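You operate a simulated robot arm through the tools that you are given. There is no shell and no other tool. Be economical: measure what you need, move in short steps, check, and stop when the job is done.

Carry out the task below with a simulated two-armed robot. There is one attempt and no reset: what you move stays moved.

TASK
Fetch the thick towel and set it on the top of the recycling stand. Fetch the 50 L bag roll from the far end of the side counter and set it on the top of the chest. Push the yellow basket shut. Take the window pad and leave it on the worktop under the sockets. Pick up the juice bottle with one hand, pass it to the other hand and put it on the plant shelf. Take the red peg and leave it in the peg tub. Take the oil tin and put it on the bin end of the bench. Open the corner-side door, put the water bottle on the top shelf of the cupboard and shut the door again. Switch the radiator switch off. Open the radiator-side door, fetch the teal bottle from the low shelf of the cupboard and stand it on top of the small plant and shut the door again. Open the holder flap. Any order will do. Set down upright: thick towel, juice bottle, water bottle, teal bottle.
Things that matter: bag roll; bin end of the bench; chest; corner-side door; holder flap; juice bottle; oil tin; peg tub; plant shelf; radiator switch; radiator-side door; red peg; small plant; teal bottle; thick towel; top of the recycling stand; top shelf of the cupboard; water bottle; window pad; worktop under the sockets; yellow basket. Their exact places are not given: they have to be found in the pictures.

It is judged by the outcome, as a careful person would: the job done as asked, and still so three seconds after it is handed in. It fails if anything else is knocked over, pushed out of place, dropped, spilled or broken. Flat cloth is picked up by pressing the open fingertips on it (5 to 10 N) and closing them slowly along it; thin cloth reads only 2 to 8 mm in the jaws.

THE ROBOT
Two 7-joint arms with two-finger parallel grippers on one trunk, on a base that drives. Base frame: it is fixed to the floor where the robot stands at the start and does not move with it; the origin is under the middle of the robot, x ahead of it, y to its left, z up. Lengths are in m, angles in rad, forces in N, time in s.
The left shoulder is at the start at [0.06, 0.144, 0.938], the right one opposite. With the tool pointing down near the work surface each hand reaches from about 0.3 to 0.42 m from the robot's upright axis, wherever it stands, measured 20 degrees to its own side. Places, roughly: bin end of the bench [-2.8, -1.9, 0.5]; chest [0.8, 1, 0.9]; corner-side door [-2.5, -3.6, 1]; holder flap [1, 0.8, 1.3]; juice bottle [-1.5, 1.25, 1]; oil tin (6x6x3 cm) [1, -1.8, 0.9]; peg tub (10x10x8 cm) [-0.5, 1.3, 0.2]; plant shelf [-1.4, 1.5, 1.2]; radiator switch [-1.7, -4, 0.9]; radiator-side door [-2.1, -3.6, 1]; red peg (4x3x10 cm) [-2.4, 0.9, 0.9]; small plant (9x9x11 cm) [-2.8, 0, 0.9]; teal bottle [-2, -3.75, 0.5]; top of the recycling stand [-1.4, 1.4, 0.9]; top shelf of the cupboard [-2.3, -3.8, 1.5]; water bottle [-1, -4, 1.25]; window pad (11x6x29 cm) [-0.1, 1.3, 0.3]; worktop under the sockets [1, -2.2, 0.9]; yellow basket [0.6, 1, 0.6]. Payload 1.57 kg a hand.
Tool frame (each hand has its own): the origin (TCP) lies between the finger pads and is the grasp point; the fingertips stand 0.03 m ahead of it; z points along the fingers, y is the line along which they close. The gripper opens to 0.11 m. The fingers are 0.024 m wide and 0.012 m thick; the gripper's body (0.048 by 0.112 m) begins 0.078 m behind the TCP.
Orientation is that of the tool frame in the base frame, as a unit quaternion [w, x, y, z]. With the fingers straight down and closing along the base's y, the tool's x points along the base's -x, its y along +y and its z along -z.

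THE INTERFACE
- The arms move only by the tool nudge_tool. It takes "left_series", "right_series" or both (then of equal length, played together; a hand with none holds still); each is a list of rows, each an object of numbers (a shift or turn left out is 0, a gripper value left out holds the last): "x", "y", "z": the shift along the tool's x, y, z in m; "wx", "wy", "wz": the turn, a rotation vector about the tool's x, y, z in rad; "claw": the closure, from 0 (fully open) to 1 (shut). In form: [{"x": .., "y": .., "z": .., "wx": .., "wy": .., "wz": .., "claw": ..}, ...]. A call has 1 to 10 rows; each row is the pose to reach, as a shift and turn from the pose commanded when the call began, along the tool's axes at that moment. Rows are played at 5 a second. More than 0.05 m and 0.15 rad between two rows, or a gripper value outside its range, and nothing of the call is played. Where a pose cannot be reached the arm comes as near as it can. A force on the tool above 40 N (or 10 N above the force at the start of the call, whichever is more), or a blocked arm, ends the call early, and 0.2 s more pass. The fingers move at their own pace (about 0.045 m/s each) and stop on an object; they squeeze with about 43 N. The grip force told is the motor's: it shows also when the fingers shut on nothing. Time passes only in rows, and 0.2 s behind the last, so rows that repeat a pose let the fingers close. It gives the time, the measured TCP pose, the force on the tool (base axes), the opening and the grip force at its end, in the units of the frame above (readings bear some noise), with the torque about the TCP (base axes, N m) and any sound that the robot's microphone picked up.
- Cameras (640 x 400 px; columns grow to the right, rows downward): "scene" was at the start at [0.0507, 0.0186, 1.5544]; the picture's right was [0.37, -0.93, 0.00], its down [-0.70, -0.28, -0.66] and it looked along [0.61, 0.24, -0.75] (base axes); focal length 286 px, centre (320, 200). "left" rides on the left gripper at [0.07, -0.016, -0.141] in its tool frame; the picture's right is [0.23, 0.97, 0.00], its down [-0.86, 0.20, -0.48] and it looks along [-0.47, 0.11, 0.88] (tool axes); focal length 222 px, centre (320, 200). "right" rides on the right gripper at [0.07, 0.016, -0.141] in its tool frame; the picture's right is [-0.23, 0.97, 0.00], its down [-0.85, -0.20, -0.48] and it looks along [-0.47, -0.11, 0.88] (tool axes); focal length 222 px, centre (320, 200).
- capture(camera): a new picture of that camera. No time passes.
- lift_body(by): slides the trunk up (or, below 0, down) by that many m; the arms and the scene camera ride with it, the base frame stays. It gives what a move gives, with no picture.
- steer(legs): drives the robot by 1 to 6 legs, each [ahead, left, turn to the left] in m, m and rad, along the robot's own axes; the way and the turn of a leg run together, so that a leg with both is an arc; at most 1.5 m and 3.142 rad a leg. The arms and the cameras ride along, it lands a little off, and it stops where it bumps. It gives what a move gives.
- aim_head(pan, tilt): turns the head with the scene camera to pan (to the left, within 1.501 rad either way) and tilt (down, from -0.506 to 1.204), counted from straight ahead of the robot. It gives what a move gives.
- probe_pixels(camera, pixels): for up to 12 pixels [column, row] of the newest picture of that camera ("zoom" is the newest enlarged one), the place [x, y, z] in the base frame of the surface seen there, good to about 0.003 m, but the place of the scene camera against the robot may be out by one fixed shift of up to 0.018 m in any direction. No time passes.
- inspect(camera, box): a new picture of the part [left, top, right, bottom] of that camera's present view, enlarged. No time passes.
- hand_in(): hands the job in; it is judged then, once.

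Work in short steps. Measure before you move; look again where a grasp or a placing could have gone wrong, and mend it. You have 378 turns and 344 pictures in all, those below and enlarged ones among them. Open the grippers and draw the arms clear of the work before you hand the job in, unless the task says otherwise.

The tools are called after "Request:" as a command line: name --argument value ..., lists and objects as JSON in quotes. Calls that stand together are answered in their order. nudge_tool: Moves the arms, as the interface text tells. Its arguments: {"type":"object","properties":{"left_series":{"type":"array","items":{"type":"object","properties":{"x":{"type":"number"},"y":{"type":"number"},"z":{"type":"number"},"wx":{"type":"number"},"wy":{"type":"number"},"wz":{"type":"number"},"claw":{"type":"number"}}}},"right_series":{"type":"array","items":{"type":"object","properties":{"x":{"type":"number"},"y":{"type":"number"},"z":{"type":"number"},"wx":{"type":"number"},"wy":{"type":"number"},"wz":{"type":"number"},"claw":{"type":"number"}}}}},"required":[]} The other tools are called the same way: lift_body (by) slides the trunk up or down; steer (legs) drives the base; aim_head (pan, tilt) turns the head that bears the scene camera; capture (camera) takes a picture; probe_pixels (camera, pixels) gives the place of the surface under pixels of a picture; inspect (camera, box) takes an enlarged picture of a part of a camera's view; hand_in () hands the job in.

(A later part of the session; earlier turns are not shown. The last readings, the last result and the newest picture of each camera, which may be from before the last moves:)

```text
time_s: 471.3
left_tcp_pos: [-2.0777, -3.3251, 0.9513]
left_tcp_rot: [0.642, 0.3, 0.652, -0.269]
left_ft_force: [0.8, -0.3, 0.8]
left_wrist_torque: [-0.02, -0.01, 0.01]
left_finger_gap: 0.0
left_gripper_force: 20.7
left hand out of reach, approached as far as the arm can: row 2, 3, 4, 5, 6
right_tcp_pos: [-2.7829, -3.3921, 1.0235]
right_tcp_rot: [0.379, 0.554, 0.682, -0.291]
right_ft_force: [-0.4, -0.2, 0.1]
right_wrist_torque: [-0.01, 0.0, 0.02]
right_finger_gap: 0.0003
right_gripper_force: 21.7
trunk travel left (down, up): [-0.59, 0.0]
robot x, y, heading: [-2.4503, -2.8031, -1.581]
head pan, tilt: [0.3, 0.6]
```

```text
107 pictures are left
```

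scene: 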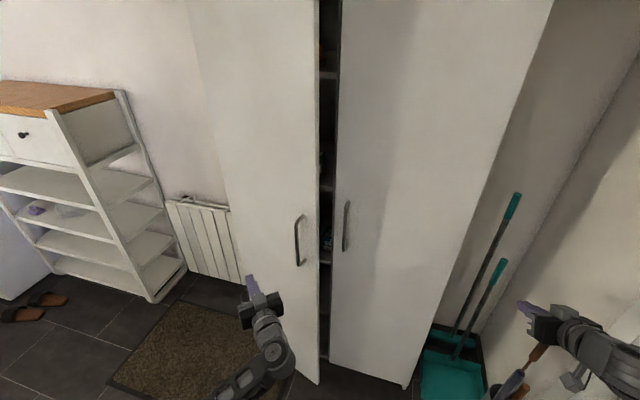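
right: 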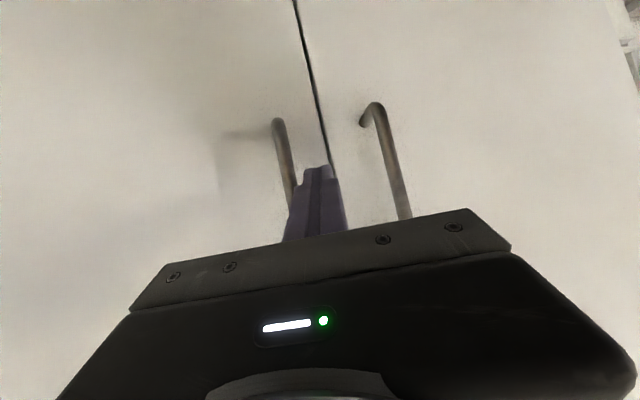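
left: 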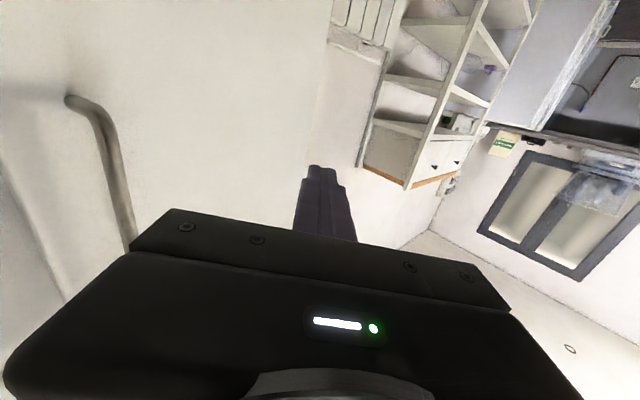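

The left hand drifted to x −2.08 while yawing. I draw the right hand in and shift the base right to make the wanted spot reachable.

Request:
nudge_tool --right_series '[{"x": 0.012, "y": 0.0, "z": -0.03}, {"x": 0.025, "y": 0.02, "z": -0.05}, {"x": 0.035, "y": 0.06, "z": -0.06}, {"x": 0.045, "y": 0.1, "z": -0.07}, {"x": 0.05, "y": 0.14, "z": -0.07}, {"x": 0.05, "y": 0.17, "z": -0.07}]'

Request:
steer --legs '[[-0.1, -0.13, 0]]'

Request:
nudge_tool --left_series '[{"y": -0.025, "z": -0.03}, {"y": -0.05, "z": -0.06}, {"y": -0.07, "z": -0.08}]'

Request:
capture --camera "left"

```text
time_s: 472.7
left_tcp_pos: [-2.0779, -3.3246, 0.9518]
left_tcp_rot: [0.642, 0.301, 0.652, -0.271]
left_ft_force: [0.7, -0.2, -0.1]
left_wrist_torque: [-0.04, 0.01, -0.01]
left_finger_gap: 0.0
left_gripper_force: 21.2
right_tcp_pos: [-2.6369, -3.3074, 1.0278]
right_tcp_rot: [0.379, 0.554, 0.682, -0.291]
right_ft_force: [0.1, -0.5, -0.2]
right_wrist_torque: [0.01, 0.0, -0.01]
right_finger_gap: 0.0
right_gripper_force: 22.0
right hand out of reach, approached as far as the arm can: row 5, 6
trunk travel left (down, up): [-0.59, 0.0]
robot x, y, heading: [-2.4531, -2.7993, -1.576]
head pan, tilt: [0.3, 0.6]
```

```text
time_s: 474.2
left_tcp_pos: [-2.2057, -3.3124, 0.9506]
left_tcp_rot: [0.62, 0.348, 0.627, -0.318]
left_ft_force: [0.5, -0.3, 1.0]
left_wrist_torque: [-0.07, -0.02, -0.01]
left_finger_gap: 0.0
left_gripper_force: 21.3
right_tcp_pos: [-2.7575, -3.2113, 1.0275]
right_tcp_rot: [0.355, 0.604, 0.638, -0.319]
right_ft_force: [0.7, -0.4, -0.3]
right_wrist_torque: [0.01, -0.02, -0.05]
right_finger_gap: 0.0
right_gripper_force: 21.2
trunk travel left (down, up): [-0.59, 0.0]
robot x, y, heading: [-2.4964, -2.7351, -1.729]
head pan, tilt: [0.3, 0.6]
stopped in leg 1: the robot was blocked; the commanded pose is now the measured one
```

```text
time_s: 475.0
left_tcp_pos: [-2.2123, -3.2944, 0.9376]
left_tcp_rot: [0.618, 0.353, 0.624, -0.322]
left_ft_force: [0.2, 0.1, -0.4]
left_wrist_torque: [-0.01, 0.01, 0.03]
left_finger_gap: 0.0
left_gripper_force: 21.4
left hand out of reach, approached as far as the arm can: row 1, 2, 3
right_tcp_pos: [-2.7564, -3.2098, 1.0277]
right_tcp_rot: [0.355, 0.605, 0.637, -0.32]
right_ft_force: [0.6, -0.6, -0.9]
right_wrist_torque: [0.02, 0.0, -0.02]
right_finger_gap: 0.0
right_gripper_force: 21.3
trunk travel left (down, up): [-0.59, 0.0]
robot x, y, heading: [-2.4981, -2.735, -1.733]
head pan, tilt: [0.3, 0.6]
```

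```text
106 pictures are left
```

left: 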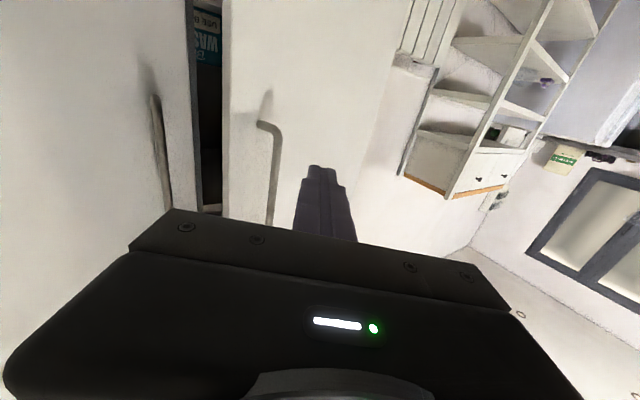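

The right elbow met the room wall; I leave that corner: back and left to x≈−2.1, straightened. I'll use the right hand (yawed left) for this door.

Request:
steer --legs '[[-0.05, 0.15, 0], [0, 0, 0.155], [0, 0.2, 0]]'

Request:
capture --camera "scene"

Request:
capture --camera "right"

```text
time_s: 478.3
left_tcp_pos: [-1.7717, -3.2187, 0.938]
left_tcp_rot: [0.642, 0.302, 0.651, -0.271]
left_ft_force: [0.1, -0.7, 0.5]
left_wrist_torque: [-0.05, 0.01, -0.04]
left_finger_gap: 0.0
left_gripper_force: 21.6
right_tcp_pos: [-2.3218, -3.2204, 1.028]
right_tcp_rot: [0.378, 0.554, 0.683, -0.291]
right_ft_force: [-0.3, -0.3, 0.5]
right_wrist_torque: [0.02, 0.05, 0.01]
right_finger_gap: 0.0
right_gripper_force: 21.1
trunk travel left (down, up): [-0.59, 0.0]
robot x, y, heading: [-2.1401, -2.7084, -1.583]
head pan, tilt: [0.3, 0.6]
```

```text
105 pictures are left
```

scene: 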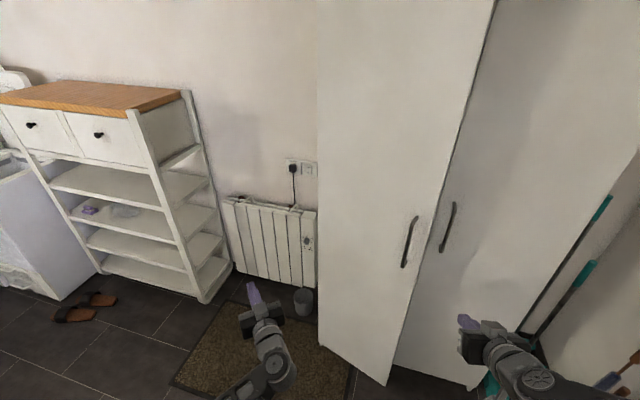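

```text
104 pictures are left
```

right: 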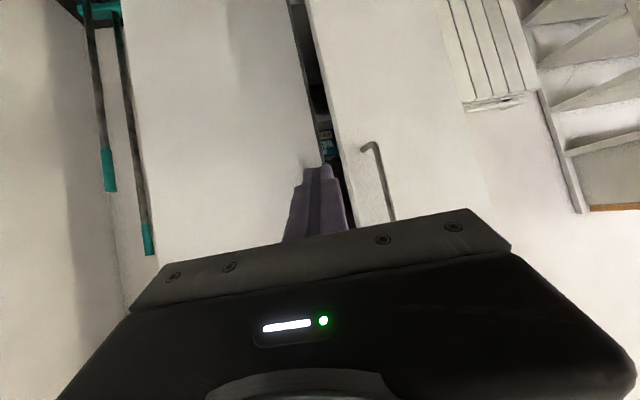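

I yaw the right hand 40° left in place.

Request:
nudge_tool --right_series '[{"wx": -0.117, "wz": -0.076}, {"wx": -0.235, "wz": -0.153}, {"wx": -0.352, "wz": -0.229}, {"wx": -0.47, "wz": -0.306}, {"wx": -0.587, "wz": -0.382}]'

Request:
capture --camera "right"

```text
time_s: 479.5
left_tcp_pos: [-1.7736, -3.2191, 0.9385]
left_tcp_rot: [0.642, 0.302, 0.65, -0.273]
left_ft_force: [0.4, 0.4, 0.0]
left_wrist_torque: [0.01, -0.01, -0.04]
left_finger_gap: 0.0
left_gripper_force: 21.5
right_tcp_pos: [-2.3227, -3.2204, 1.0268]
right_tcp_rot: [0.461, 0.282, 0.828, -0.147]
right_ft_force: [-0.6, 0.0, -1.0]
right_wrist_torque: [-0.02, 0.0, -0.03]
right_finger_gap: 0.0003
right_gripper_force: 21.1
trunk travel left (down, up): [-0.59, 0.0]
robot x, y, heading: [-2.1385, -2.7129, -1.574]
head pan, tilt: [0.3, 0.6]
```

```text
103 pictures are left
```

right: 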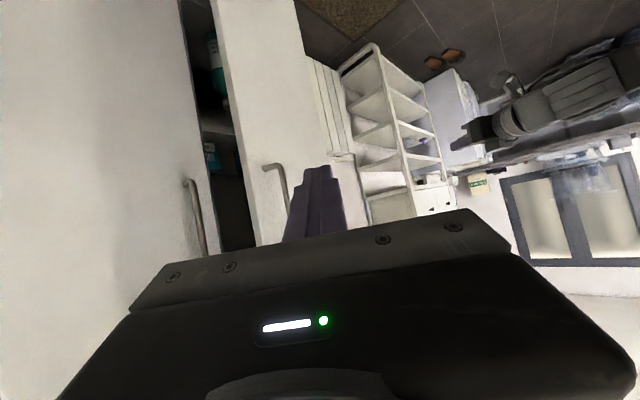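

I probe the door's free edge and the opening.

Request:
probe_pixels --camera "right" --pixels '[[238, 130], [250, 200], [228, 110], [270, 130], [215, 130], [205, 120], [285, 200]]'

```text
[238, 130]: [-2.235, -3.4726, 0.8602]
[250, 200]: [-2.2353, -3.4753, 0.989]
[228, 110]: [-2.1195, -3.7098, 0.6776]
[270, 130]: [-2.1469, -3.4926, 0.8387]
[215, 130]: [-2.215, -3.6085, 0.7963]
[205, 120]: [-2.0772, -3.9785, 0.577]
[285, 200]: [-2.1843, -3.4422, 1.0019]
```

Edge at (−2.235, −3.473). I raise the hand above the handles (z≈1.18) and bring it beside the gap; the left hand moves aside.

Request:
nudge_tool --left_series '[{"z": 0.0, "y": 0.03}, {"z": 0.0, "y": 0.06}, {"z": -0.01, "y": 0.09}, {"z": -0.02, "y": 0.12}]'

Request:
nudge_tool --right_series '[{"x": -0.0338, "y": 0.0007, "z": -0.0212}, {"x": -0.0677, "y": 0.0013, "z": -0.0424}, {"x": -0.1015, "y": 0.002, "z": -0.0636}, {"x": -0.1294, "y": 0.0025, "z": -0.0811}, {"x": -0.1484, "y": -0.0274, "z": -0.0517}, {"x": -0.1675, "y": -0.0573, "z": -0.0222}, {"x": -0.1857, "y": -0.0883, "z": 0.0058}, {"x": -0.2035, "y": -0.12, "z": 0.0332}, {"x": -0.2213, "y": -0.1517, "z": 0.0606}, {"x": -0.2383, "y": -0.1847, "z": 0.0867}]'

Request:
capture --camera "right"

Request:
capture --camera "scene"

```text
time_s: 480.5
left_tcp_pos: [-1.6963, -3.1253, 0.9429]
left_tcp_rot: [0.641, 0.302, 0.65, -0.273]
left_ft_force: [0.9, 0.0, -0.1]
left_wrist_torque: [-0.01, -0.01, 0.0]
left_finger_gap: 0.0001
left_gripper_force: 21.2
right_tcp_pos: [-2.3234, -3.2206, 1.0279]
right_tcp_rot: [0.46, 0.283, 0.828, -0.148]
right_ft_force: [0.1, -0.4, 0.7]
right_wrist_torque: [0.0, -0.03, -0.01]
right_finger_gap: 0.0003
right_gripper_force: 21.1
trunk travel left (down, up): [-0.59, 0.0]
robot x, y, heading: [-2.1397, -2.7097, -1.58]
head pan, tilt: [0.3, 0.6]
```

```text
time_s: 482.7
left_tcp_pos: [-1.6951, -3.124, 0.9423]
left_tcp_rot: [0.642, 0.303, 0.65, -0.273]
left_ft_force: [0.2, -0.5, -0.3]
left_wrist_torque: [0.01, -0.02, 0.02]
left_finger_gap: 0.0
left_gripper_force: 21.6
right_tcp_pos: [-2.2883, -3.3852, 1.1824]
right_tcp_rot: [0.46, 0.283, 0.829, -0.147]
right_ft_force: [-0.2, -0.1, -0.3]
right_wrist_torque: [0.01, 0.03, 0.01]
right_finger_gap: 0.0
right_gripper_force: 21.1
right hand out of reach, approached as far as the arm can: row 8, 9, 10
trunk travel left (down, up): [-0.59, 0.0]
robot x, y, heading: [-2.138, -2.7098, -1.578]
head pan, tilt: [0.3, 0.6]
```

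```text
102 pictures are left
```

right: 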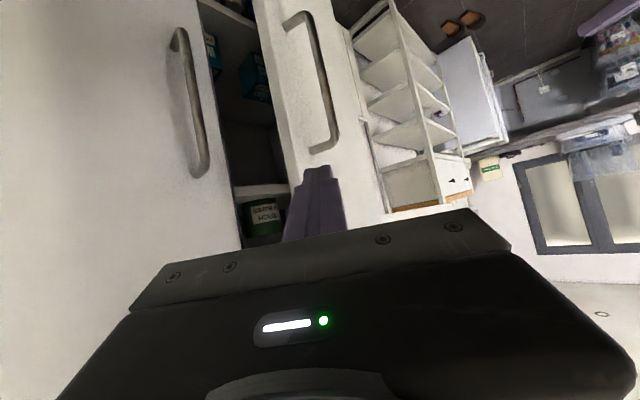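

```text
101 pictures are left
```

scene: 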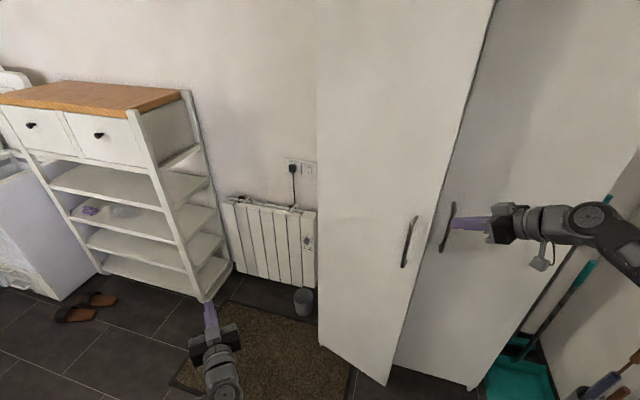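

Reach limit; I drive 0.1 m forward to bring the hand to the gap.

Request:
steer --legs '[[0.105, 0, 0]]'

Request:
capture --camera "right"

```text
time_s: 483.9
left_tcp_pos: [-1.6961, -3.2315, 0.9413]
left_tcp_rot: [0.641, 0.304, 0.65, -0.272]
left_ft_force: [-0.1, -0.6, 0.5]
left_wrist_torque: [0.01, -0.02, 0.01]
left_finger_gap: 0.0001
left_gripper_force: 21.4
right_tcp_pos: [-2.2907, -3.4919, 1.1802]
right_tcp_rot: [0.461, 0.283, 0.828, -0.147]
right_ft_force: [0.0, -0.2, -1.1]
right_wrist_torque: [-0.01, -0.03, -0.01]
right_finger_gap: 0.0001
right_gripper_force: 21.3
trunk travel left (down, up): [-0.59, 0.0]
robot x, y, heading: [-2.1391, -2.8142, -1.575]
head pan, tilt: [0.3, 0.6]
```

```text
100 pictures are left
```

right: 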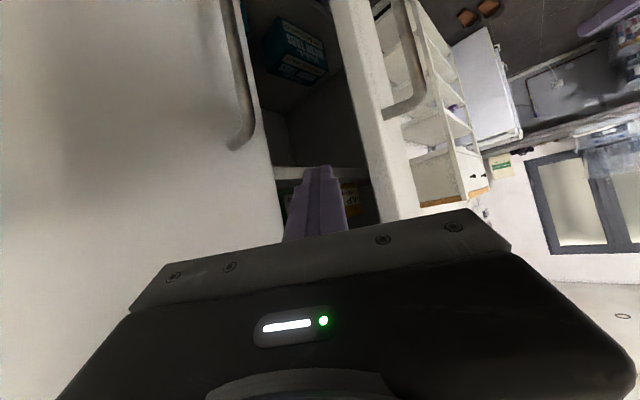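

The finger points straight into the gap. I hook behind the edge and sweep the door open.

Request:
nudge_tool --right_series '[{"x": -0.0195, "y": 0.0091, "z": 0.0313}, {"x": -0.0379, "y": 0.0206, "z": 0.0612}, {"x": -0.033, "y": 0.0607, "z": 0.0547}, {"x": -0.0254, "y": 0.0984, "z": 0.0437}, {"x": -0.0212, "y": 0.1421, "z": 0.0384}, {"x": -0.0194, "y": 0.1881, "z": 0.0369}, {"x": -0.0217, "y": 0.2323, "z": 0.0419}, {"x": -0.0262, "y": 0.2773, "z": 0.0506}]'

Request:
capture --camera "scene"

```text
time_s: 484.7
left_tcp_pos: [-1.6983, -3.2316, 0.9416]
left_tcp_rot: [0.64, 0.305, 0.65, -0.273]
left_ft_force: [0.7, -0.3, -0.2]
left_wrist_torque: [0.0, -0.03, 0.02]
left_finger_gap: 0.0001
left_gripper_force: 21.4
right_tcp_pos: [-2.2374, -3.4757, 1.1707]
right_tcp_rot: [0.453, 0.291, 0.829, -0.152]
right_ft_force: [0.7, 0.8, -0.1]
right_wrist_torque: [0.02, 0.01, -0.01]
right_finger_gap: 0.0
right_gripper_force: 21.3
right hand out of reach, approached as far as the arm can: row 1, 2, 3
trunk travel left (down, up): [-0.59, 0.0]
robot x, y, heading: [-2.14, -2.8197, -1.582]
head pan, tilt: [0.3, 0.6]
stopped in row 4 (right hand): the force on the tool passed its limit (the readings are from after the stop); the commanded pose is now the measured one
```

```text
99 pictures are left
```

scene: 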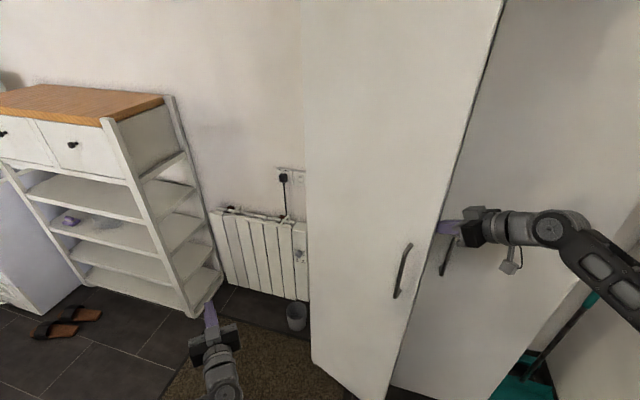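

The finger is hooked behind the edge. I continue pulling, more slowly.

Request:
nudge_tool --right_series '[{"x": 0.0017, "y": 0.024, "z": -0.002}, {"x": 0.0021, "y": 0.049, "z": -0.0018}, {"x": 0.0032, "y": 0.0756, "z": -0.0027}, {"x": 0.0038, "y": 0.1042, "z": -0.0027}, {"x": 0.0029, "y": 0.131, "z": -0.0005}, {"x": 0.0013, "y": 0.159, "z": 0.003}, {"x": -0.0014, "y": 0.1846, "z": 0.0081}, {"x": -0.0047, "y": 0.2086, "z": 0.0141}, {"x": -0.0087, "y": 0.231, "z": 0.0212}, {"x": -0.0136, "y": 0.2511, "z": 0.0297}]'

Request:
capture --camera "scene"

```text
time_s: 486.9
left_tcp_pos: [-1.6983, -3.2317, 0.9428]
left_tcp_rot: [0.641, 0.303, 0.65, -0.274]
left_ft_force: [-0.4, -0.1, 0.4]
left_wrist_torque: [-0.03, 0.01, -0.01]
left_finger_gap: 0.0001
left_gripper_force: 21.5
right_tcp_pos: [-2.0883, -3.3115, 1.1685]
right_tcp_rot: [0.453, 0.29, 0.829, -0.151]
right_ft_force: [0.0, -0.3, -0.1]
right_wrist_torque: [-0.01, 0.0, -0.02]
right_finger_gap: 0.0
right_gripper_force: 21.7
right hand out of reach, approached as far as the arm can: row 9, 10
trunk travel left (down, up): [-0.59, 0.0]
robot x, y, heading: [-2.1367, -2.8149, -1.585]
head pan, tilt: [0.3, 0.6]
```

```text
98 pictures are left
```

scene: 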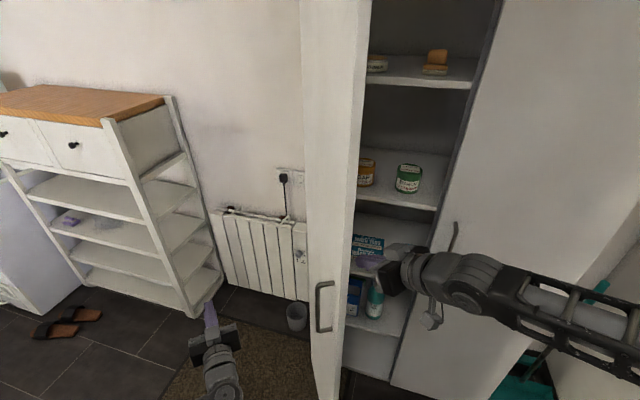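

The door is ~65° open and the teal bottle is visible at (375,298). I move the base left to swing the door further.

Request:
steer --legs '[[0, 0.06, 0], [0, 0.06, 0]]'

Request:
aim_head --pan 0.2 --tilt 0.75

Request:
capture --camera "scene"

```text
time_s: 488.4
left_tcp_pos: [-1.5781, -3.2323, 0.9412]
left_tcp_rot: [0.64, 0.305, 0.65, -0.275]
left_ft_force: [0.8, -1.1, -0.3]
left_wrist_torque: [0.0, 0.03, 0.0]
left_finger_gap: 0.0001
left_gripper_force: 21.2
right_tcp_pos: [-1.9677, -3.3127, 1.1684]
right_tcp_rot: [0.453, 0.29, 0.829, -0.152]
right_ft_force: [0.2, 1.0, 0.4]
right_wrist_torque: [0.01, 0.02, -0.02]
right_finger_gap: 0.0001
right_gripper_force: 21.3
trunk travel left (down, up): [-0.59, 0.0]
robot x, y, heading: [-2.0223, -2.8218, -1.586]
head pan, tilt: [0.3, 0.6]
```

```text
time_s: 489.1
left_tcp_pos: [-1.5797, -3.2311, 0.9444]
left_tcp_rot: [0.641, 0.303, 0.65, -0.273]
left_ft_force: [-0.6, -0.2, 0.9]
left_wrist_torque: [0.0, 0.01, -0.01]
left_finger_gap: 0.0
left_gripper_force: 21.2
right_tcp_pos: [-1.9682, -3.3127, 1.1683]
right_tcp_rot: [0.453, 0.291, 0.829, -0.152]
right_ft_force: [0.8, 0.0, -0.3]
right_wrist_torque: [0.0, 0.02, 0.01]
right_finger_gap: 0.0
right_gripper_force: 21.2
trunk travel left (down, up): [-0.59, 0.0]
robot x, y, heading: [-2.0172, -2.8174, -1.582]
head pan, tilt: [0.201, 0.75]
```

```text
97 pictures are left
```

scene: 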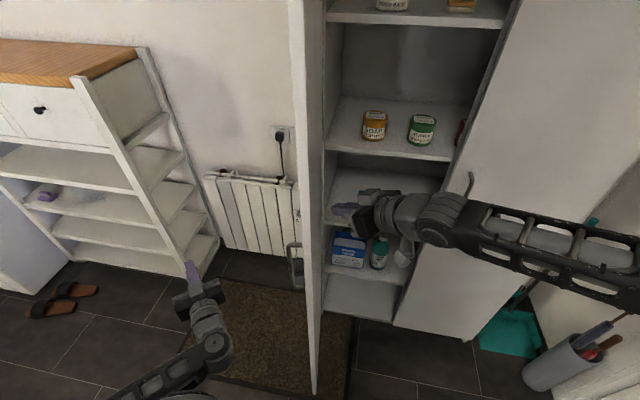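

Door ~90°. I zoom on the low shelf with the teal bottle.

Request:
inspect --camera "scene" --box '[310, 160, 450, 320]'

Request:
probe_pixels --camera "scene" --pixels '[[380, 245], [378, 260], [380, 238], [400, 255], [345, 245], [370, 275], [345, 285], [395, 275], [340, 210], [311, 350], [313, 200]]'

```text
2.50 times, centred on (380, 240) of scene
```

zoom: 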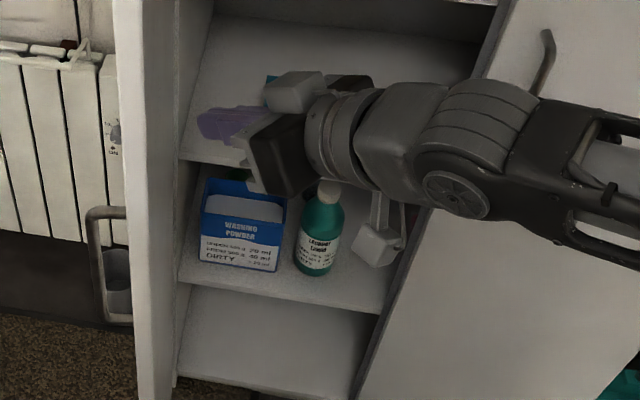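

```text
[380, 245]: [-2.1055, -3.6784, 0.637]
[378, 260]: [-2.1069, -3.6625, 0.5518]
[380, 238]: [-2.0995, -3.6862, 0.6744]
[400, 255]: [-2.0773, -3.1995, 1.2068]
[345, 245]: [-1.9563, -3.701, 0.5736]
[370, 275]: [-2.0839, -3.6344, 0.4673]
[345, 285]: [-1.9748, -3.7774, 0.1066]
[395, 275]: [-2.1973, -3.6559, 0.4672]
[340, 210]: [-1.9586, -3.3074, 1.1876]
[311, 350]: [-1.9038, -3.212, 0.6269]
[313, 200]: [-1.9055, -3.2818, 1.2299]
```

The teal bottle stands at about (−2.105, −3.68), z 0.46–0.70. I withdraw and straighten the right hand, then lower the trunk.

Request:
nudge_tool --right_series '[{"x": 0.016, "y": 0.007, "z": -0.026, "wx": 0.1, "wz": 0.065}, {"x": 0.032, "y": 0.014, "z": -0.051, "wx": 0.2, "wz": 0.13}, {"x": 0.049, "y": 0.021, "z": -0.077, "wx": 0.3, "wz": 0.195}, {"x": 0.065, "y": 0.028, "z": -0.102, "wx": 0.4, "wz": 0.26}, {"x": 0.081, "y": 0.0355, "z": -0.128, "wx": 0.5, "wz": 0.325}, {"x": 0.081, "y": 0.0355, "z": -0.128, "wx": 0.587, "wz": 0.382, "claw": 0.3}]'

Request:
lift_body --by -0.4

Request:
lift_body --by -0.08

Request:
capture --camera "right"

Request:
capture --camera "scene"

```text
time_s: 490.5
left_tcp_pos: [-1.5781, -3.2318, 0.9429]
left_tcp_rot: [0.641, 0.303, 0.65, -0.274]
left_ft_force: [0.8, 0.1, 0.2]
left_wrist_torque: [-0.04, -0.02, 0.0]
left_finger_gap: 0.0
left_gripper_force: 20.9
right_tcp_pos: [-2.0511, -3.2058, 1.1875]
right_tcp_rot: [0.37, 0.559, 0.68, -0.296]
right_ft_force: [0.4, -0.6, -0.4]
right_wrist_torque: [0.02, 0.04, 0.04]
right_finger_gap: 0.0318
right_gripper_force: 0.1
right hand out of reach, approached as far as the arm can: row 4, 5, 6
trunk travel left (down, up): [-0.59, 0.0]
robot x, y, heading: [-2.0172, -2.8148, -1.581]
head pan, tilt: [0.201, 0.75]
```

```text
time_s: 494.4
left_tcp_pos: [-1.5796, -3.2324, 0.5428]
left_tcp_rot: [0.641, 0.304, 0.65, -0.273]
left_ft_force: [0.1, 0.3, 0.4]
left_wrist_torque: [-0.04, 0.0, 0.0]
left_finger_gap: 0.0
left_gripper_force: 21.7
right_tcp_pos: [-2.051, -3.2045, 0.7886]
right_tcp_rot: [0.37, 0.559, 0.681, -0.295]
right_ft_force: [0.2, 0.2, 0.5]
right_wrist_torque: [0.01, 0.02, -0.01]
right_finger_gap: 0.077
right_gripper_force: 0.1
trunk travel left (down, up): [-0.19, 0.4]
robot x, y, heading: [-2.0175, -2.8145, -1.58]
head pan, tilt: [0.201, 0.75]
```

```text
time_s: 495.5
left_tcp_pos: [-1.5784, -3.2331, 0.4628]
left_tcp_rot: [0.641, 0.303, 0.65, -0.273]
left_ft_force: [1.4, -0.7, 0.2]
left_wrist_torque: [-0.02, 0.0, 0.0]
left_finger_gap: 0.0
left_gripper_force: 21.5
right_tcp_pos: [-2.0518, -3.2043, 0.7078]
right_tcp_rot: [0.37, 0.558, 0.681, -0.295]
right_ft_force: [0.4, -0.8, -0.2]
right_wrist_torque: [0.0, 0.03, 0.01]
right_finger_gap: 0.0771
right_gripper_force: 0.1
trunk travel left (down, up): [-0.11, 0.48]
robot x, y, heading: [-2.0186, -2.8164, -1.579]
head pan, tilt: [0.201, 0.75]
```

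```text
95 pictures are left
```

right: 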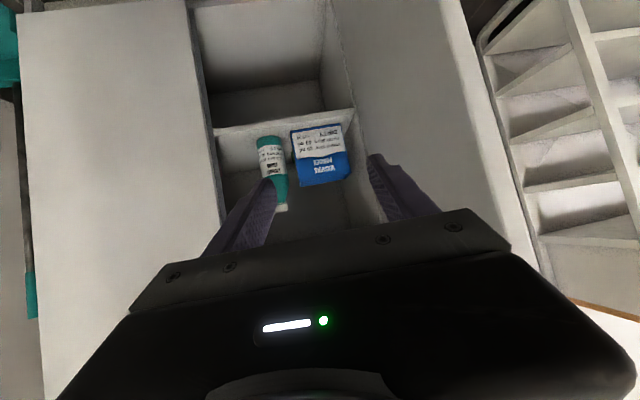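

```text
94 pictures are left
```

scene: 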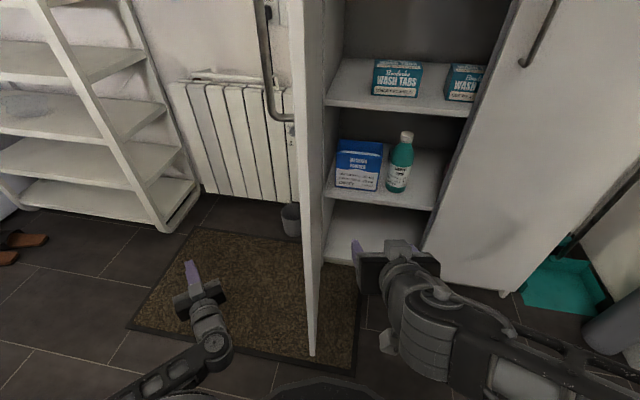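

I probe the teal bottle, the box and shelves from the right camera.

Request:
probe_pixels --camera "right" --pixels '[[271, 150], [278, 185], [281, 208], [259, 152], [285, 152], [297, 155], [270, 137], [240, 135], [225, 160], [360, 130]]'

Request:
probe_pixels --camera "scene" --pixels '[[400, 155], [398, 180], [406, 135], [388, 178], [410, 178], [378, 170], [400, 200], [400, 105]]'

```text
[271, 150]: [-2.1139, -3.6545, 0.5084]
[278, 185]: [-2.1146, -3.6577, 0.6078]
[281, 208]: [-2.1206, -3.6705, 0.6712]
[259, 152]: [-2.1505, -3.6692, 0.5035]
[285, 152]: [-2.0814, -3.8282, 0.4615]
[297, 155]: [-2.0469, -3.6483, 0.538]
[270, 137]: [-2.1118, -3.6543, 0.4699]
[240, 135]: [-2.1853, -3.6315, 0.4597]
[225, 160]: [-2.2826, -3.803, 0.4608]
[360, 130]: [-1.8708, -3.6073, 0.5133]
```

```text
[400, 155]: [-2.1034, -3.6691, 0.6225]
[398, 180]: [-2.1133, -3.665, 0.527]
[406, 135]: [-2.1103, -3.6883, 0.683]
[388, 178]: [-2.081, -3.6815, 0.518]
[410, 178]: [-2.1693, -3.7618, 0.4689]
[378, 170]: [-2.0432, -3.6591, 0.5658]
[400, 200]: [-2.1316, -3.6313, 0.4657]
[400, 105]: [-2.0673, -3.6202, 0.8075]
```

Bottle axis ≈ (−2.116, −3.685), box 4 cm to its left. I go to a pre-grasp in front at z≈0.55.

Request:
nudge_tool --right_series '[{"x": 0.001, "y": -0.018, "z": 0.039}, {"x": 0.002, "y": -0.037, "z": 0.078}, {"x": 0.003, "y": -0.055, "z": 0.117}, {"x": 0.004, "y": -0.073, "z": 0.157}, {"x": 0.005, "y": -0.091, "z": 0.196}, {"x": 0.006, "y": -0.11, "z": 0.235}, {"x": 0.006, "y": -0.128, "z": 0.274}]'

Request:
capture --camera "right"

```text
time_s: 497.1
left_tcp_pos: [-1.5777, -3.2324, 0.4629]
left_tcp_rot: [0.641, 0.304, 0.649, -0.274]
left_ft_force: [0.7, 0.5, -0.2]
left_wrist_torque: [0.04, -0.01, -0.01]
left_finger_gap: 0.0
left_gripper_force: 21.0
right_tcp_pos: [-2.1322, -3.4529, 0.5507]
right_tcp_rot: [0.37, 0.558, 0.681, -0.296]
right_ft_force: [0.4, -0.8, 0.9]
right_wrist_torque: [0.02, -0.01, 0.0]
right_finger_gap: 0.0767
right_gripper_force: 0.0
trunk travel left (down, up): [-0.11, 0.48]
robot x, y, heading: [-2.0164, -2.8164, -1.583]
head pan, tilt: [0.201, 0.75]
```

```text
93 pictures are left
```

right: 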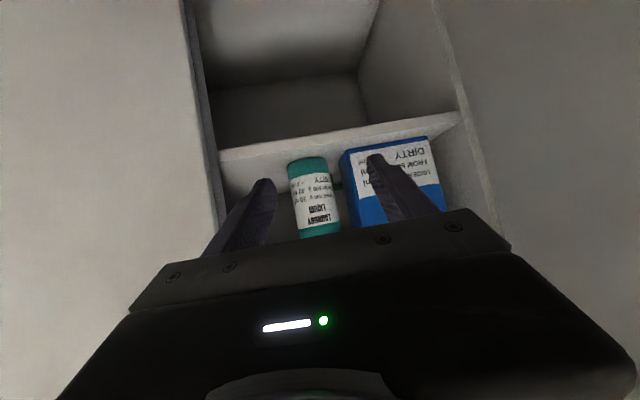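

The fingers point slightly toward the box; I straighten the yaw by −0.21 rad and recheck.

Request:
nudge_tool --right_series '[{"wx": 0.09, "wz": 0.058}, {"wx": 0.175, "wz": 0.1155}]'

Request:
capture --camera "right"

Request:
probe_pixels --camera "right" --pixels '[[320, 200], [300, 195], [340, 195], [355, 190], [320, 170], [330, 225]]'

```text
time_s: 497.7
left_tcp_pos: [-1.5786, -3.2325, 0.463]
left_tcp_rot: [0.641, 0.303, 0.65, -0.273]
left_ft_force: [0.4, -0.3, -0.2]
left_wrist_torque: [0.0, -0.02, -0.02]
left_finger_gap: 0.0
left_gripper_force: 21.5
right_tcp_pos: [-2.1307, -3.4514, 0.5501]
right_tcp_rot: [0.336, 0.627, 0.619, -0.332]
right_ft_force: [0.7, 0.1, -0.3]
right_wrist_torque: [0.0, -0.01, -0.01]
right_finger_gap: 0.0769
right_gripper_force: 0.0
trunk travel left (down, up): [-0.11, 0.48]
robot x, y, heading: [-2.0208, -2.817, -1.584]
head pan, tilt: [0.201, 0.75]
```

```text
92 pictures are left
```

right: 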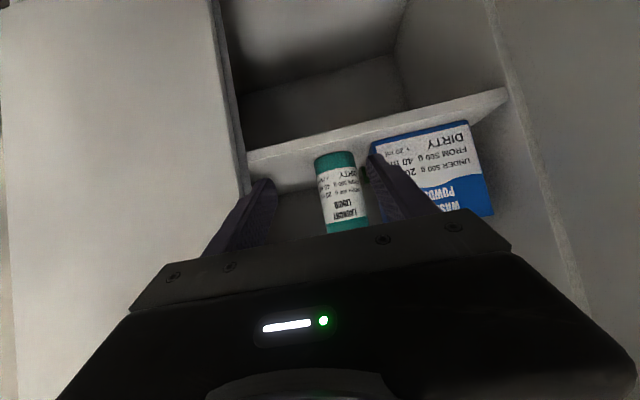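

```text
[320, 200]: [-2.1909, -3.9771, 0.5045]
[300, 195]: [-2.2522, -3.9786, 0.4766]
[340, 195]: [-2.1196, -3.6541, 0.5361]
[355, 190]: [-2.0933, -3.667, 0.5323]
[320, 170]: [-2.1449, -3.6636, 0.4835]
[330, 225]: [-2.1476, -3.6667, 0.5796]
```

Straight now. I align (+1.3 cm) and advance 23 cm, then close.

Request:
nudge_tool --right_series '[{"x": -0.02, "y": 0.0127, "z": 0.03}, {"x": -0.045, "y": 0.0127, "z": 0.068}, {"x": -0.07, "y": 0.0127, "z": 0.105}, {"x": -0.095, "y": 0.0127, "z": 0.143}, {"x": -0.113, "y": 0.0127, "z": 0.17}, {"x": -0.1264, "y": 0.0127, "z": 0.19}]'

Request:
capture --camera "right"

```text
time_s: 499.1
left_tcp_pos: [-1.5785, -3.2324, 0.4626]
left_tcp_rot: [0.641, 0.303, 0.65, -0.274]
left_ft_force: [-0.3, 0.5, 0.5]
left_wrist_torque: [0.0, -0.01, 0.03]
left_finger_gap: 0.0003
left_gripper_force: 21.6
right_tcp_pos: [-2.1189, -3.6784, 0.5492]
right_tcp_rot: [0.336, 0.627, 0.62, -0.331]
right_ft_force: [-1.5, -0.1, 0.5]
right_wrist_torque: [0.02, -0.01, -0.02]
right_finger_gap: 0.0777
right_gripper_force: 0.2
trunk travel left (down, up): [-0.11, 0.48]
robot x, y, heading: [-2.0182, -2.8212, -1.582]
head pan, tilt: [0.201, 0.75]
```

```text
91 pictures are left
```

right: 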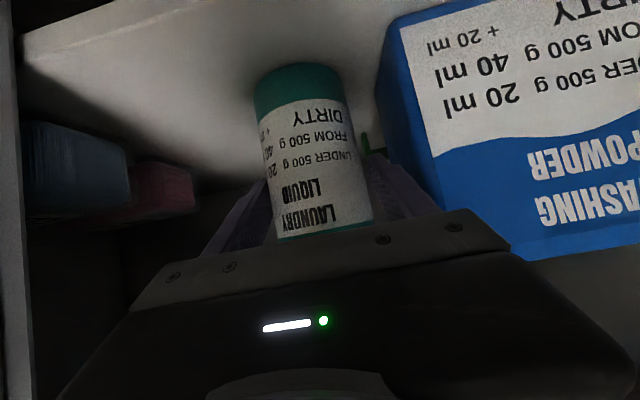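

Bottle between the fingers, box untouched. Close, lift 2 cm and pull straight out.

Request:
nudge_tool --right_series '[{"claw": 1}, {"claw": 1}, {"claw": 1}, {"claw": 1}, {"x": -0.0166, "z": -0.011}, {"x": -0.005, "z": -0.028}, {"x": 0.015, "z": -0.058}, {"x": 0.037, "z": -0.092}, {"x": 0.06, "z": -0.126}, {"x": 0.083, "z": -0.16}]'

Request:
capture --camera "right"

```text
time_s: 501.3
left_tcp_pos: [-1.5778, -3.2317, 0.462]
left_tcp_rot: [0.641, 0.304, 0.65, -0.273]
left_ft_force: [0.2, -0.4, 0.5]
left_wrist_torque: [-0.04, -0.01, 0.01]
left_finger_gap: 0.0
left_gripper_force: 21.2
right_tcp_pos: [-2.1178, -3.4991, 0.5693]
right_tcp_rot: [0.337, 0.627, 0.62, -0.331]
right_ft_force: [0.1, -0.4, -6.2]
right_wrist_torque: [0.12, -0.01, -0.01]
right_finger_gap: 0.071
right_gripper_force: 42.7
trunk travel left (down, up): [-0.11, 0.48]
robot x, y, heading: [-2.0162, -2.8182, -1.579]
head pan, tilt: [0.201, 0.75]
```

```text
90 pictures are left
```

right: 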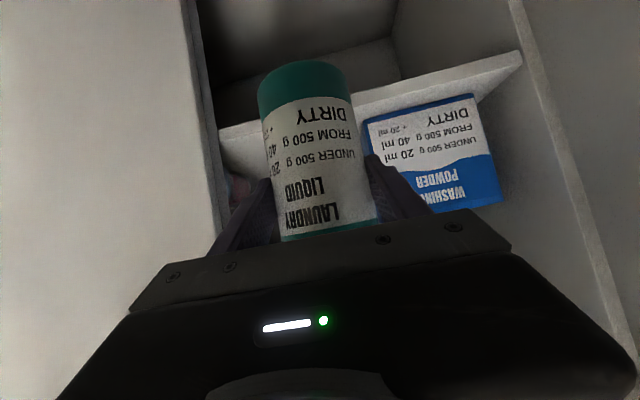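

Teal bottle held (71 mm). The left hand is already on the outer side of the door: I back off 0.2 m, draw the bottle in, and straighten the left hand.

Request:
steer --legs '[[-0.2, 0, 0]]'

Request:
nudge_tool --right_series '[{"x": 0.02, "y": -0.02, "z": -0.03}, {"x": 0.04, "y": -0.05, "z": -0.06}, {"x": 0.05, "y": -0.08, "z": -0.08}, {"x": 0.05, "y": -0.11, "z": -0.09}, {"x": 0.05, "y": -0.13, "z": -0.09}, {"x": 0.05, "y": -0.13, "z": -0.09}]' --left_series '[{"wx": 0.12}, {"wx": 0.24}, {"wx": 0.36}, {"wx": 0.48}, {"wx": 0.6}, {"wx": 0.72}]'

Request:
capture --camera "scene"

```text
time_s: 502.9
left_tcp_pos: [-1.5761, -3.0292, 0.4618]
left_tcp_rot: [0.641, 0.304, 0.65, -0.272]
left_ft_force: [0.8, -0.5, 0.3]
left_wrist_torque: [-0.02, -0.01, 0.02]
left_finger_gap: 0.0001
left_gripper_force: 21.4
right_tcp_pos: [-2.1145, -3.2982, 0.5688]
right_tcp_rot: [0.336, 0.626, 0.62, -0.331]
right_ft_force: [0.1, 0.5, -7.0]
right_wrist_torque: [0.08, 0.02, 0.02]
right_finger_gap: 0.0709
right_gripper_force: 43.1
trunk travel left (down, up): [-0.11, 0.48]
robot x, y, heading: [-2.0173, -2.6147, -1.578]
head pan, tilt: [0.201, 0.75]
```

```text
time_s: 504.3
left_tcp_pos: [-1.5747, -3.0297, 0.4622]
left_tcp_rot: [0.493, 0.51, 0.512, -0.484]
left_ft_force: [0.0, 0.4, 0.0]
left_wrist_torque: [0.0, 0.02, 0.0]
left_finger_gap: 0.0001
left_gripper_force: 21.4
right_tcp_pos: [-2.2443, -3.1941, 0.5761]
right_tcp_rot: [0.336, 0.627, 0.62, -0.331]
right_ft_force: [-0.3, -0.1, -6.3]
right_wrist_torque: [0.11, 0.01, -0.01]
right_finger_gap: 0.0711
right_gripper_force: 42.5
trunk travel left (down, up): [-0.11, 0.48]
robot x, y, heading: [-2.0179, -2.6116, -1.58]
head pan, tilt: [0.201, 0.75]
```

```text
89 pictures are left
```

scene: 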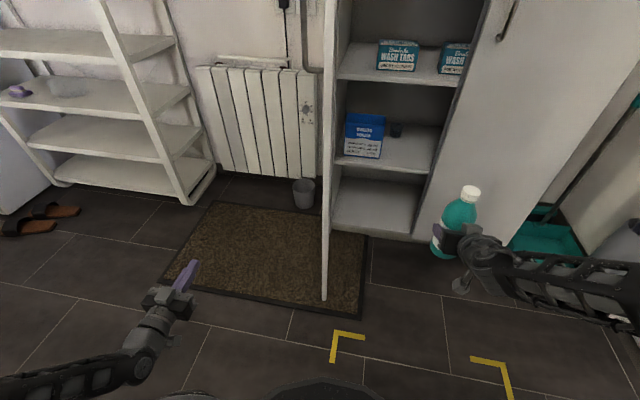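

I bring the left hand in behind the door's outer face and start pushing it toward −x (at z≈0.46, below the handle).

Request:
nudge_tool --left_series '[{"y": -0.032, "z": 0.029}, {"y": -0.064, "z": 0.058}, {"y": -0.096, "z": 0.087}, {"y": -0.128, "z": 0.116}, {"y": -0.16, "z": 0.145}, {"y": -0.192, "z": 0.175}, {"y": -0.225, "z": 0.205}, {"y": -0.265, "z": 0.207}, {"y": -0.305, "z": 0.208}, {"y": -0.35, "z": 0.214}]'

Request:
capture --camera "scene"

```text
time_s: 506.5
left_tcp_pos: [-1.9225, -3.248, 0.4512]
left_tcp_rot: [0.493, 0.51, 0.512, -0.484]
left_ft_force: [0.4, 0.1, 0.5]
left_wrist_torque: [0.01, 0.0, -0.05]
left_finger_gap: 0.0
left_gripper_force: 21.0
right_tcp_pos: [-2.2447, -3.1951, 0.5764]
right_tcp_rot: [0.336, 0.627, 0.619, -0.332]
right_ft_force: [-0.1, 0.2, -6.5]
right_wrist_torque: [0.15, 0.0, 0.03]
right_finger_gap: 0.071
right_gripper_force: 43.1
trunk travel left (down, up): [-0.11, 0.48]
robot x, y, heading: [-2.0158, -2.6131, -1.579]
head pan, tilt: [0.201, 0.75]
```

```text
88 pictures are left
```

scene: 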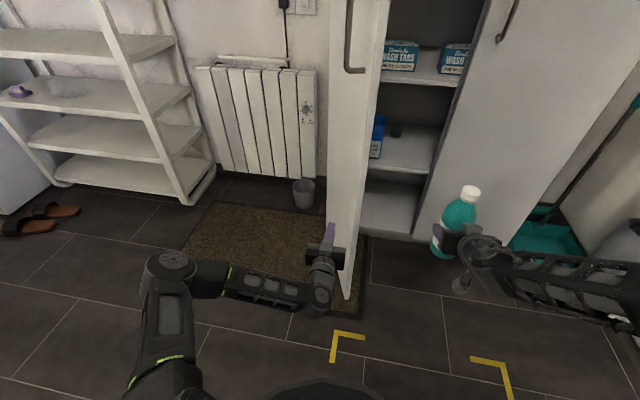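

The door follows. I continue along its arc.

Request:
nudge_tool --left_series '[{"y": -0.043, "z": 0.008}, {"y": -0.0865, "z": 0.016}, {"y": -0.11, "z": 0.03}, {"y": -0.1355, "z": 0.044}, {"y": -0.157, "z": 0.061}, {"y": -0.1785, "z": 0.079}, {"y": -0.197, "z": 0.1}, {"y": -0.2145, "z": 0.122}, {"y": -0.2385, "z": 0.16}]'

Request:
capture --camera "scene"

```text
time_s: 508.5
left_tcp_pos: [-2.1629, -3.4079, 0.4427]
left_tcp_rot: [0.492, 0.51, 0.513, -0.484]
left_ft_force: [0.5, 0.0, -0.2]
left_wrist_torque: [0.02, -0.02, -0.01]
left_finger_gap: 0.0
left_gripper_force: 21.1
right_tcp_pos: [-2.2428, -3.1938, 0.5765]
right_tcp_rot: [0.336, 0.627, 0.62, -0.331]
right_ft_force: [-0.5, 0.1, -5.4]
right_wrist_torque: [0.13, 0.0, -0.02]
right_finger_gap: 0.071
right_gripper_force: 43.2
trunk travel left (down, up): [-0.11, 0.48]
robot x, y, heading: [-2.0206, -2.617, -1.58]
head pan, tilt: [0.201, 0.75]
```

```text
87 pictures are left
```

scene: 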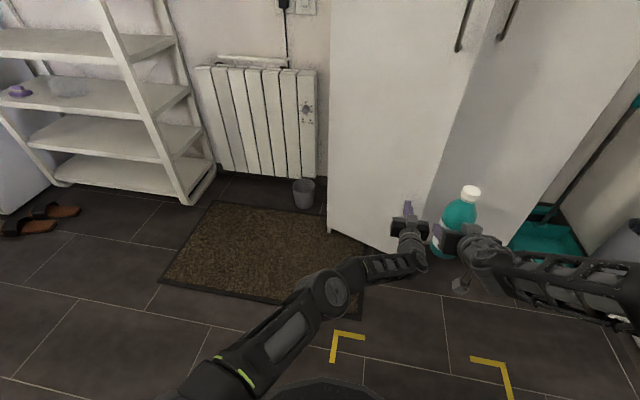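

Nearly shut, but the left wrist is close to the bottle. I first move the right hand further right, then finish the push.

Request:
nudge_tool --right_series '[{"y": -0.04}, {"y": -0.08}, {"y": -0.11}]'

Request:
nudge_tool --left_series '[{"y": -0.013, "z": 0.036}, {"y": -0.025, "z": 0.0735}, {"y": -0.03, "z": 0.1}, {"y": -0.032, "z": 0.118}, {"y": -0.032, "z": 0.126}, {"y": -0.032, "z": 0.132}]'

Request:
capture --camera "scene"

```text
time_s: 509.3
left_tcp_pos: [-2.1608, -3.4081, 0.4426]
left_tcp_rot: [0.493, 0.509, 0.512, -0.485]
left_ft_force: [0.2, 0.0, 0.2]
left_wrist_torque: [0.02, -0.02, -0.05]
left_finger_gap: 0.0002
left_gripper_force: 21.2
right_tcp_pos: [-2.3524, -3.1935, 0.574]
right_tcp_rot: [0.337, 0.625, 0.621, -0.332]
right_ft_force: [0.9, -1.0, -5.3]
right_wrist_torque: [0.12, 0.01, -0.02]
right_finger_gap: 0.0706
right_gripper_force: 42.4
trunk travel left (down, up): [-0.11, 0.48]
robot x, y, heading: [-2.0147, -2.6114, -1.579]
head pan, tilt: [0.201, 0.75]
```

```text
time_s: 510.7
left_tcp_pos: [-2.1449, -3.4461, 0.4665]
left_tcp_rot: [0.493, 0.51, 0.512, -0.484]
left_ft_force: [-0.2, 0.3, -0.2]
left_wrist_torque: [-0.02, 0.0, -0.02]
left_finger_gap: 0.0
left_gripper_force: 21.8
left hand out of reach, approached as far as the arm can: row 1, 2, 3, 4, 5, 6
right_tcp_pos: [-2.3544, -3.1918, 0.5736]
right_tcp_rot: [0.337, 0.627, 0.62, -0.33]
right_ft_force: [-0.5, -0.6, -5.6]
right_wrist_torque: [0.14, -0.01, -0.02]
right_finger_gap: 0.0707
right_gripper_force: 43.0
trunk travel left (down, up): [-0.11, 0.48]
robot x, y, heading: [-2.0124, -2.6178, -1.579]
head pan, tilt: [0.201, 0.75]
```

```text
86 pictures are left
```

scene: 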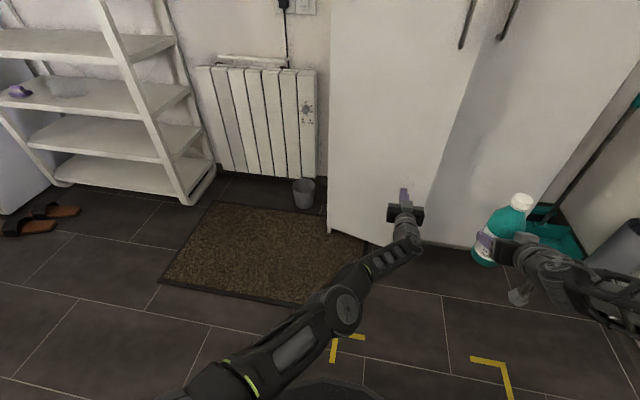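

Reach limit; I drive forward in small legs to push the door shut.

Request:
steer --legs '[[0.03, 0, 0], [0.03, 0, 0], [0.03, 0, 0]]'

Request:
capture --camera "scene"

Request:
capture --camera "left"

```text
time_s: 512.4
left_tcp_pos: [-2.145, -3.5357, 0.4676]
left_tcp_rot: [0.495, 0.509, 0.512, -0.484]
left_ft_force: [-0.4, -0.1, 0.4]
left_wrist_torque: [0.0, 0.03, 0.02]
left_finger_gap: 0.0001
left_gripper_force: 21.3
right_tcp_pos: [-2.3549, -3.2814, 0.5743]
right_tcp_rot: [0.337, 0.627, 0.62, -0.331]
right_ft_force: [0.2, 0.3, -6.3]
right_wrist_torque: [0.13, -0.01, -0.03]
right_finger_gap: 0.0708
right_gripper_force: 42.6
trunk travel left (down, up): [-0.11, 0.48]
robot x, y, heading: [-2.0183, -2.705, -1.583]
head pan, tilt: [0.201, 0.75]
```

```text
85 pictures are left
```

scene: 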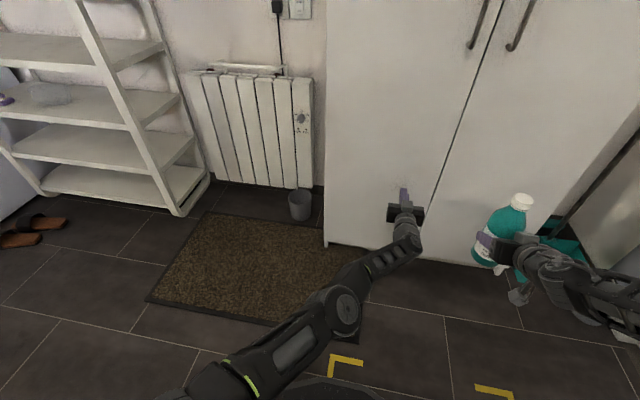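

```text
84 pictures are left
```

left: 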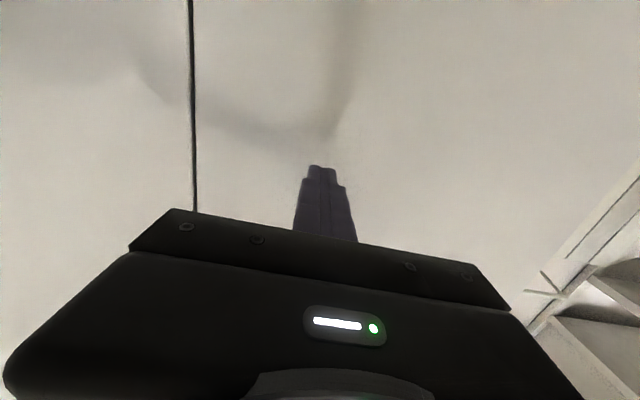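

I check that both faces are flush.

Request:
probe_pixels --camera "left" --pixels '[[150, 100], [205, 100], [260, 80], [420, 100], [180, 40], [200, 40]]'

```text
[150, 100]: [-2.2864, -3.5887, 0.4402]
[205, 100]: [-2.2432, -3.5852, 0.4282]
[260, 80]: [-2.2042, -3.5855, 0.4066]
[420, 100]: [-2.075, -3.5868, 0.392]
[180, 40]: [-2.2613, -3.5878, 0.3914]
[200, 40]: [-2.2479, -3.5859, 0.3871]
```

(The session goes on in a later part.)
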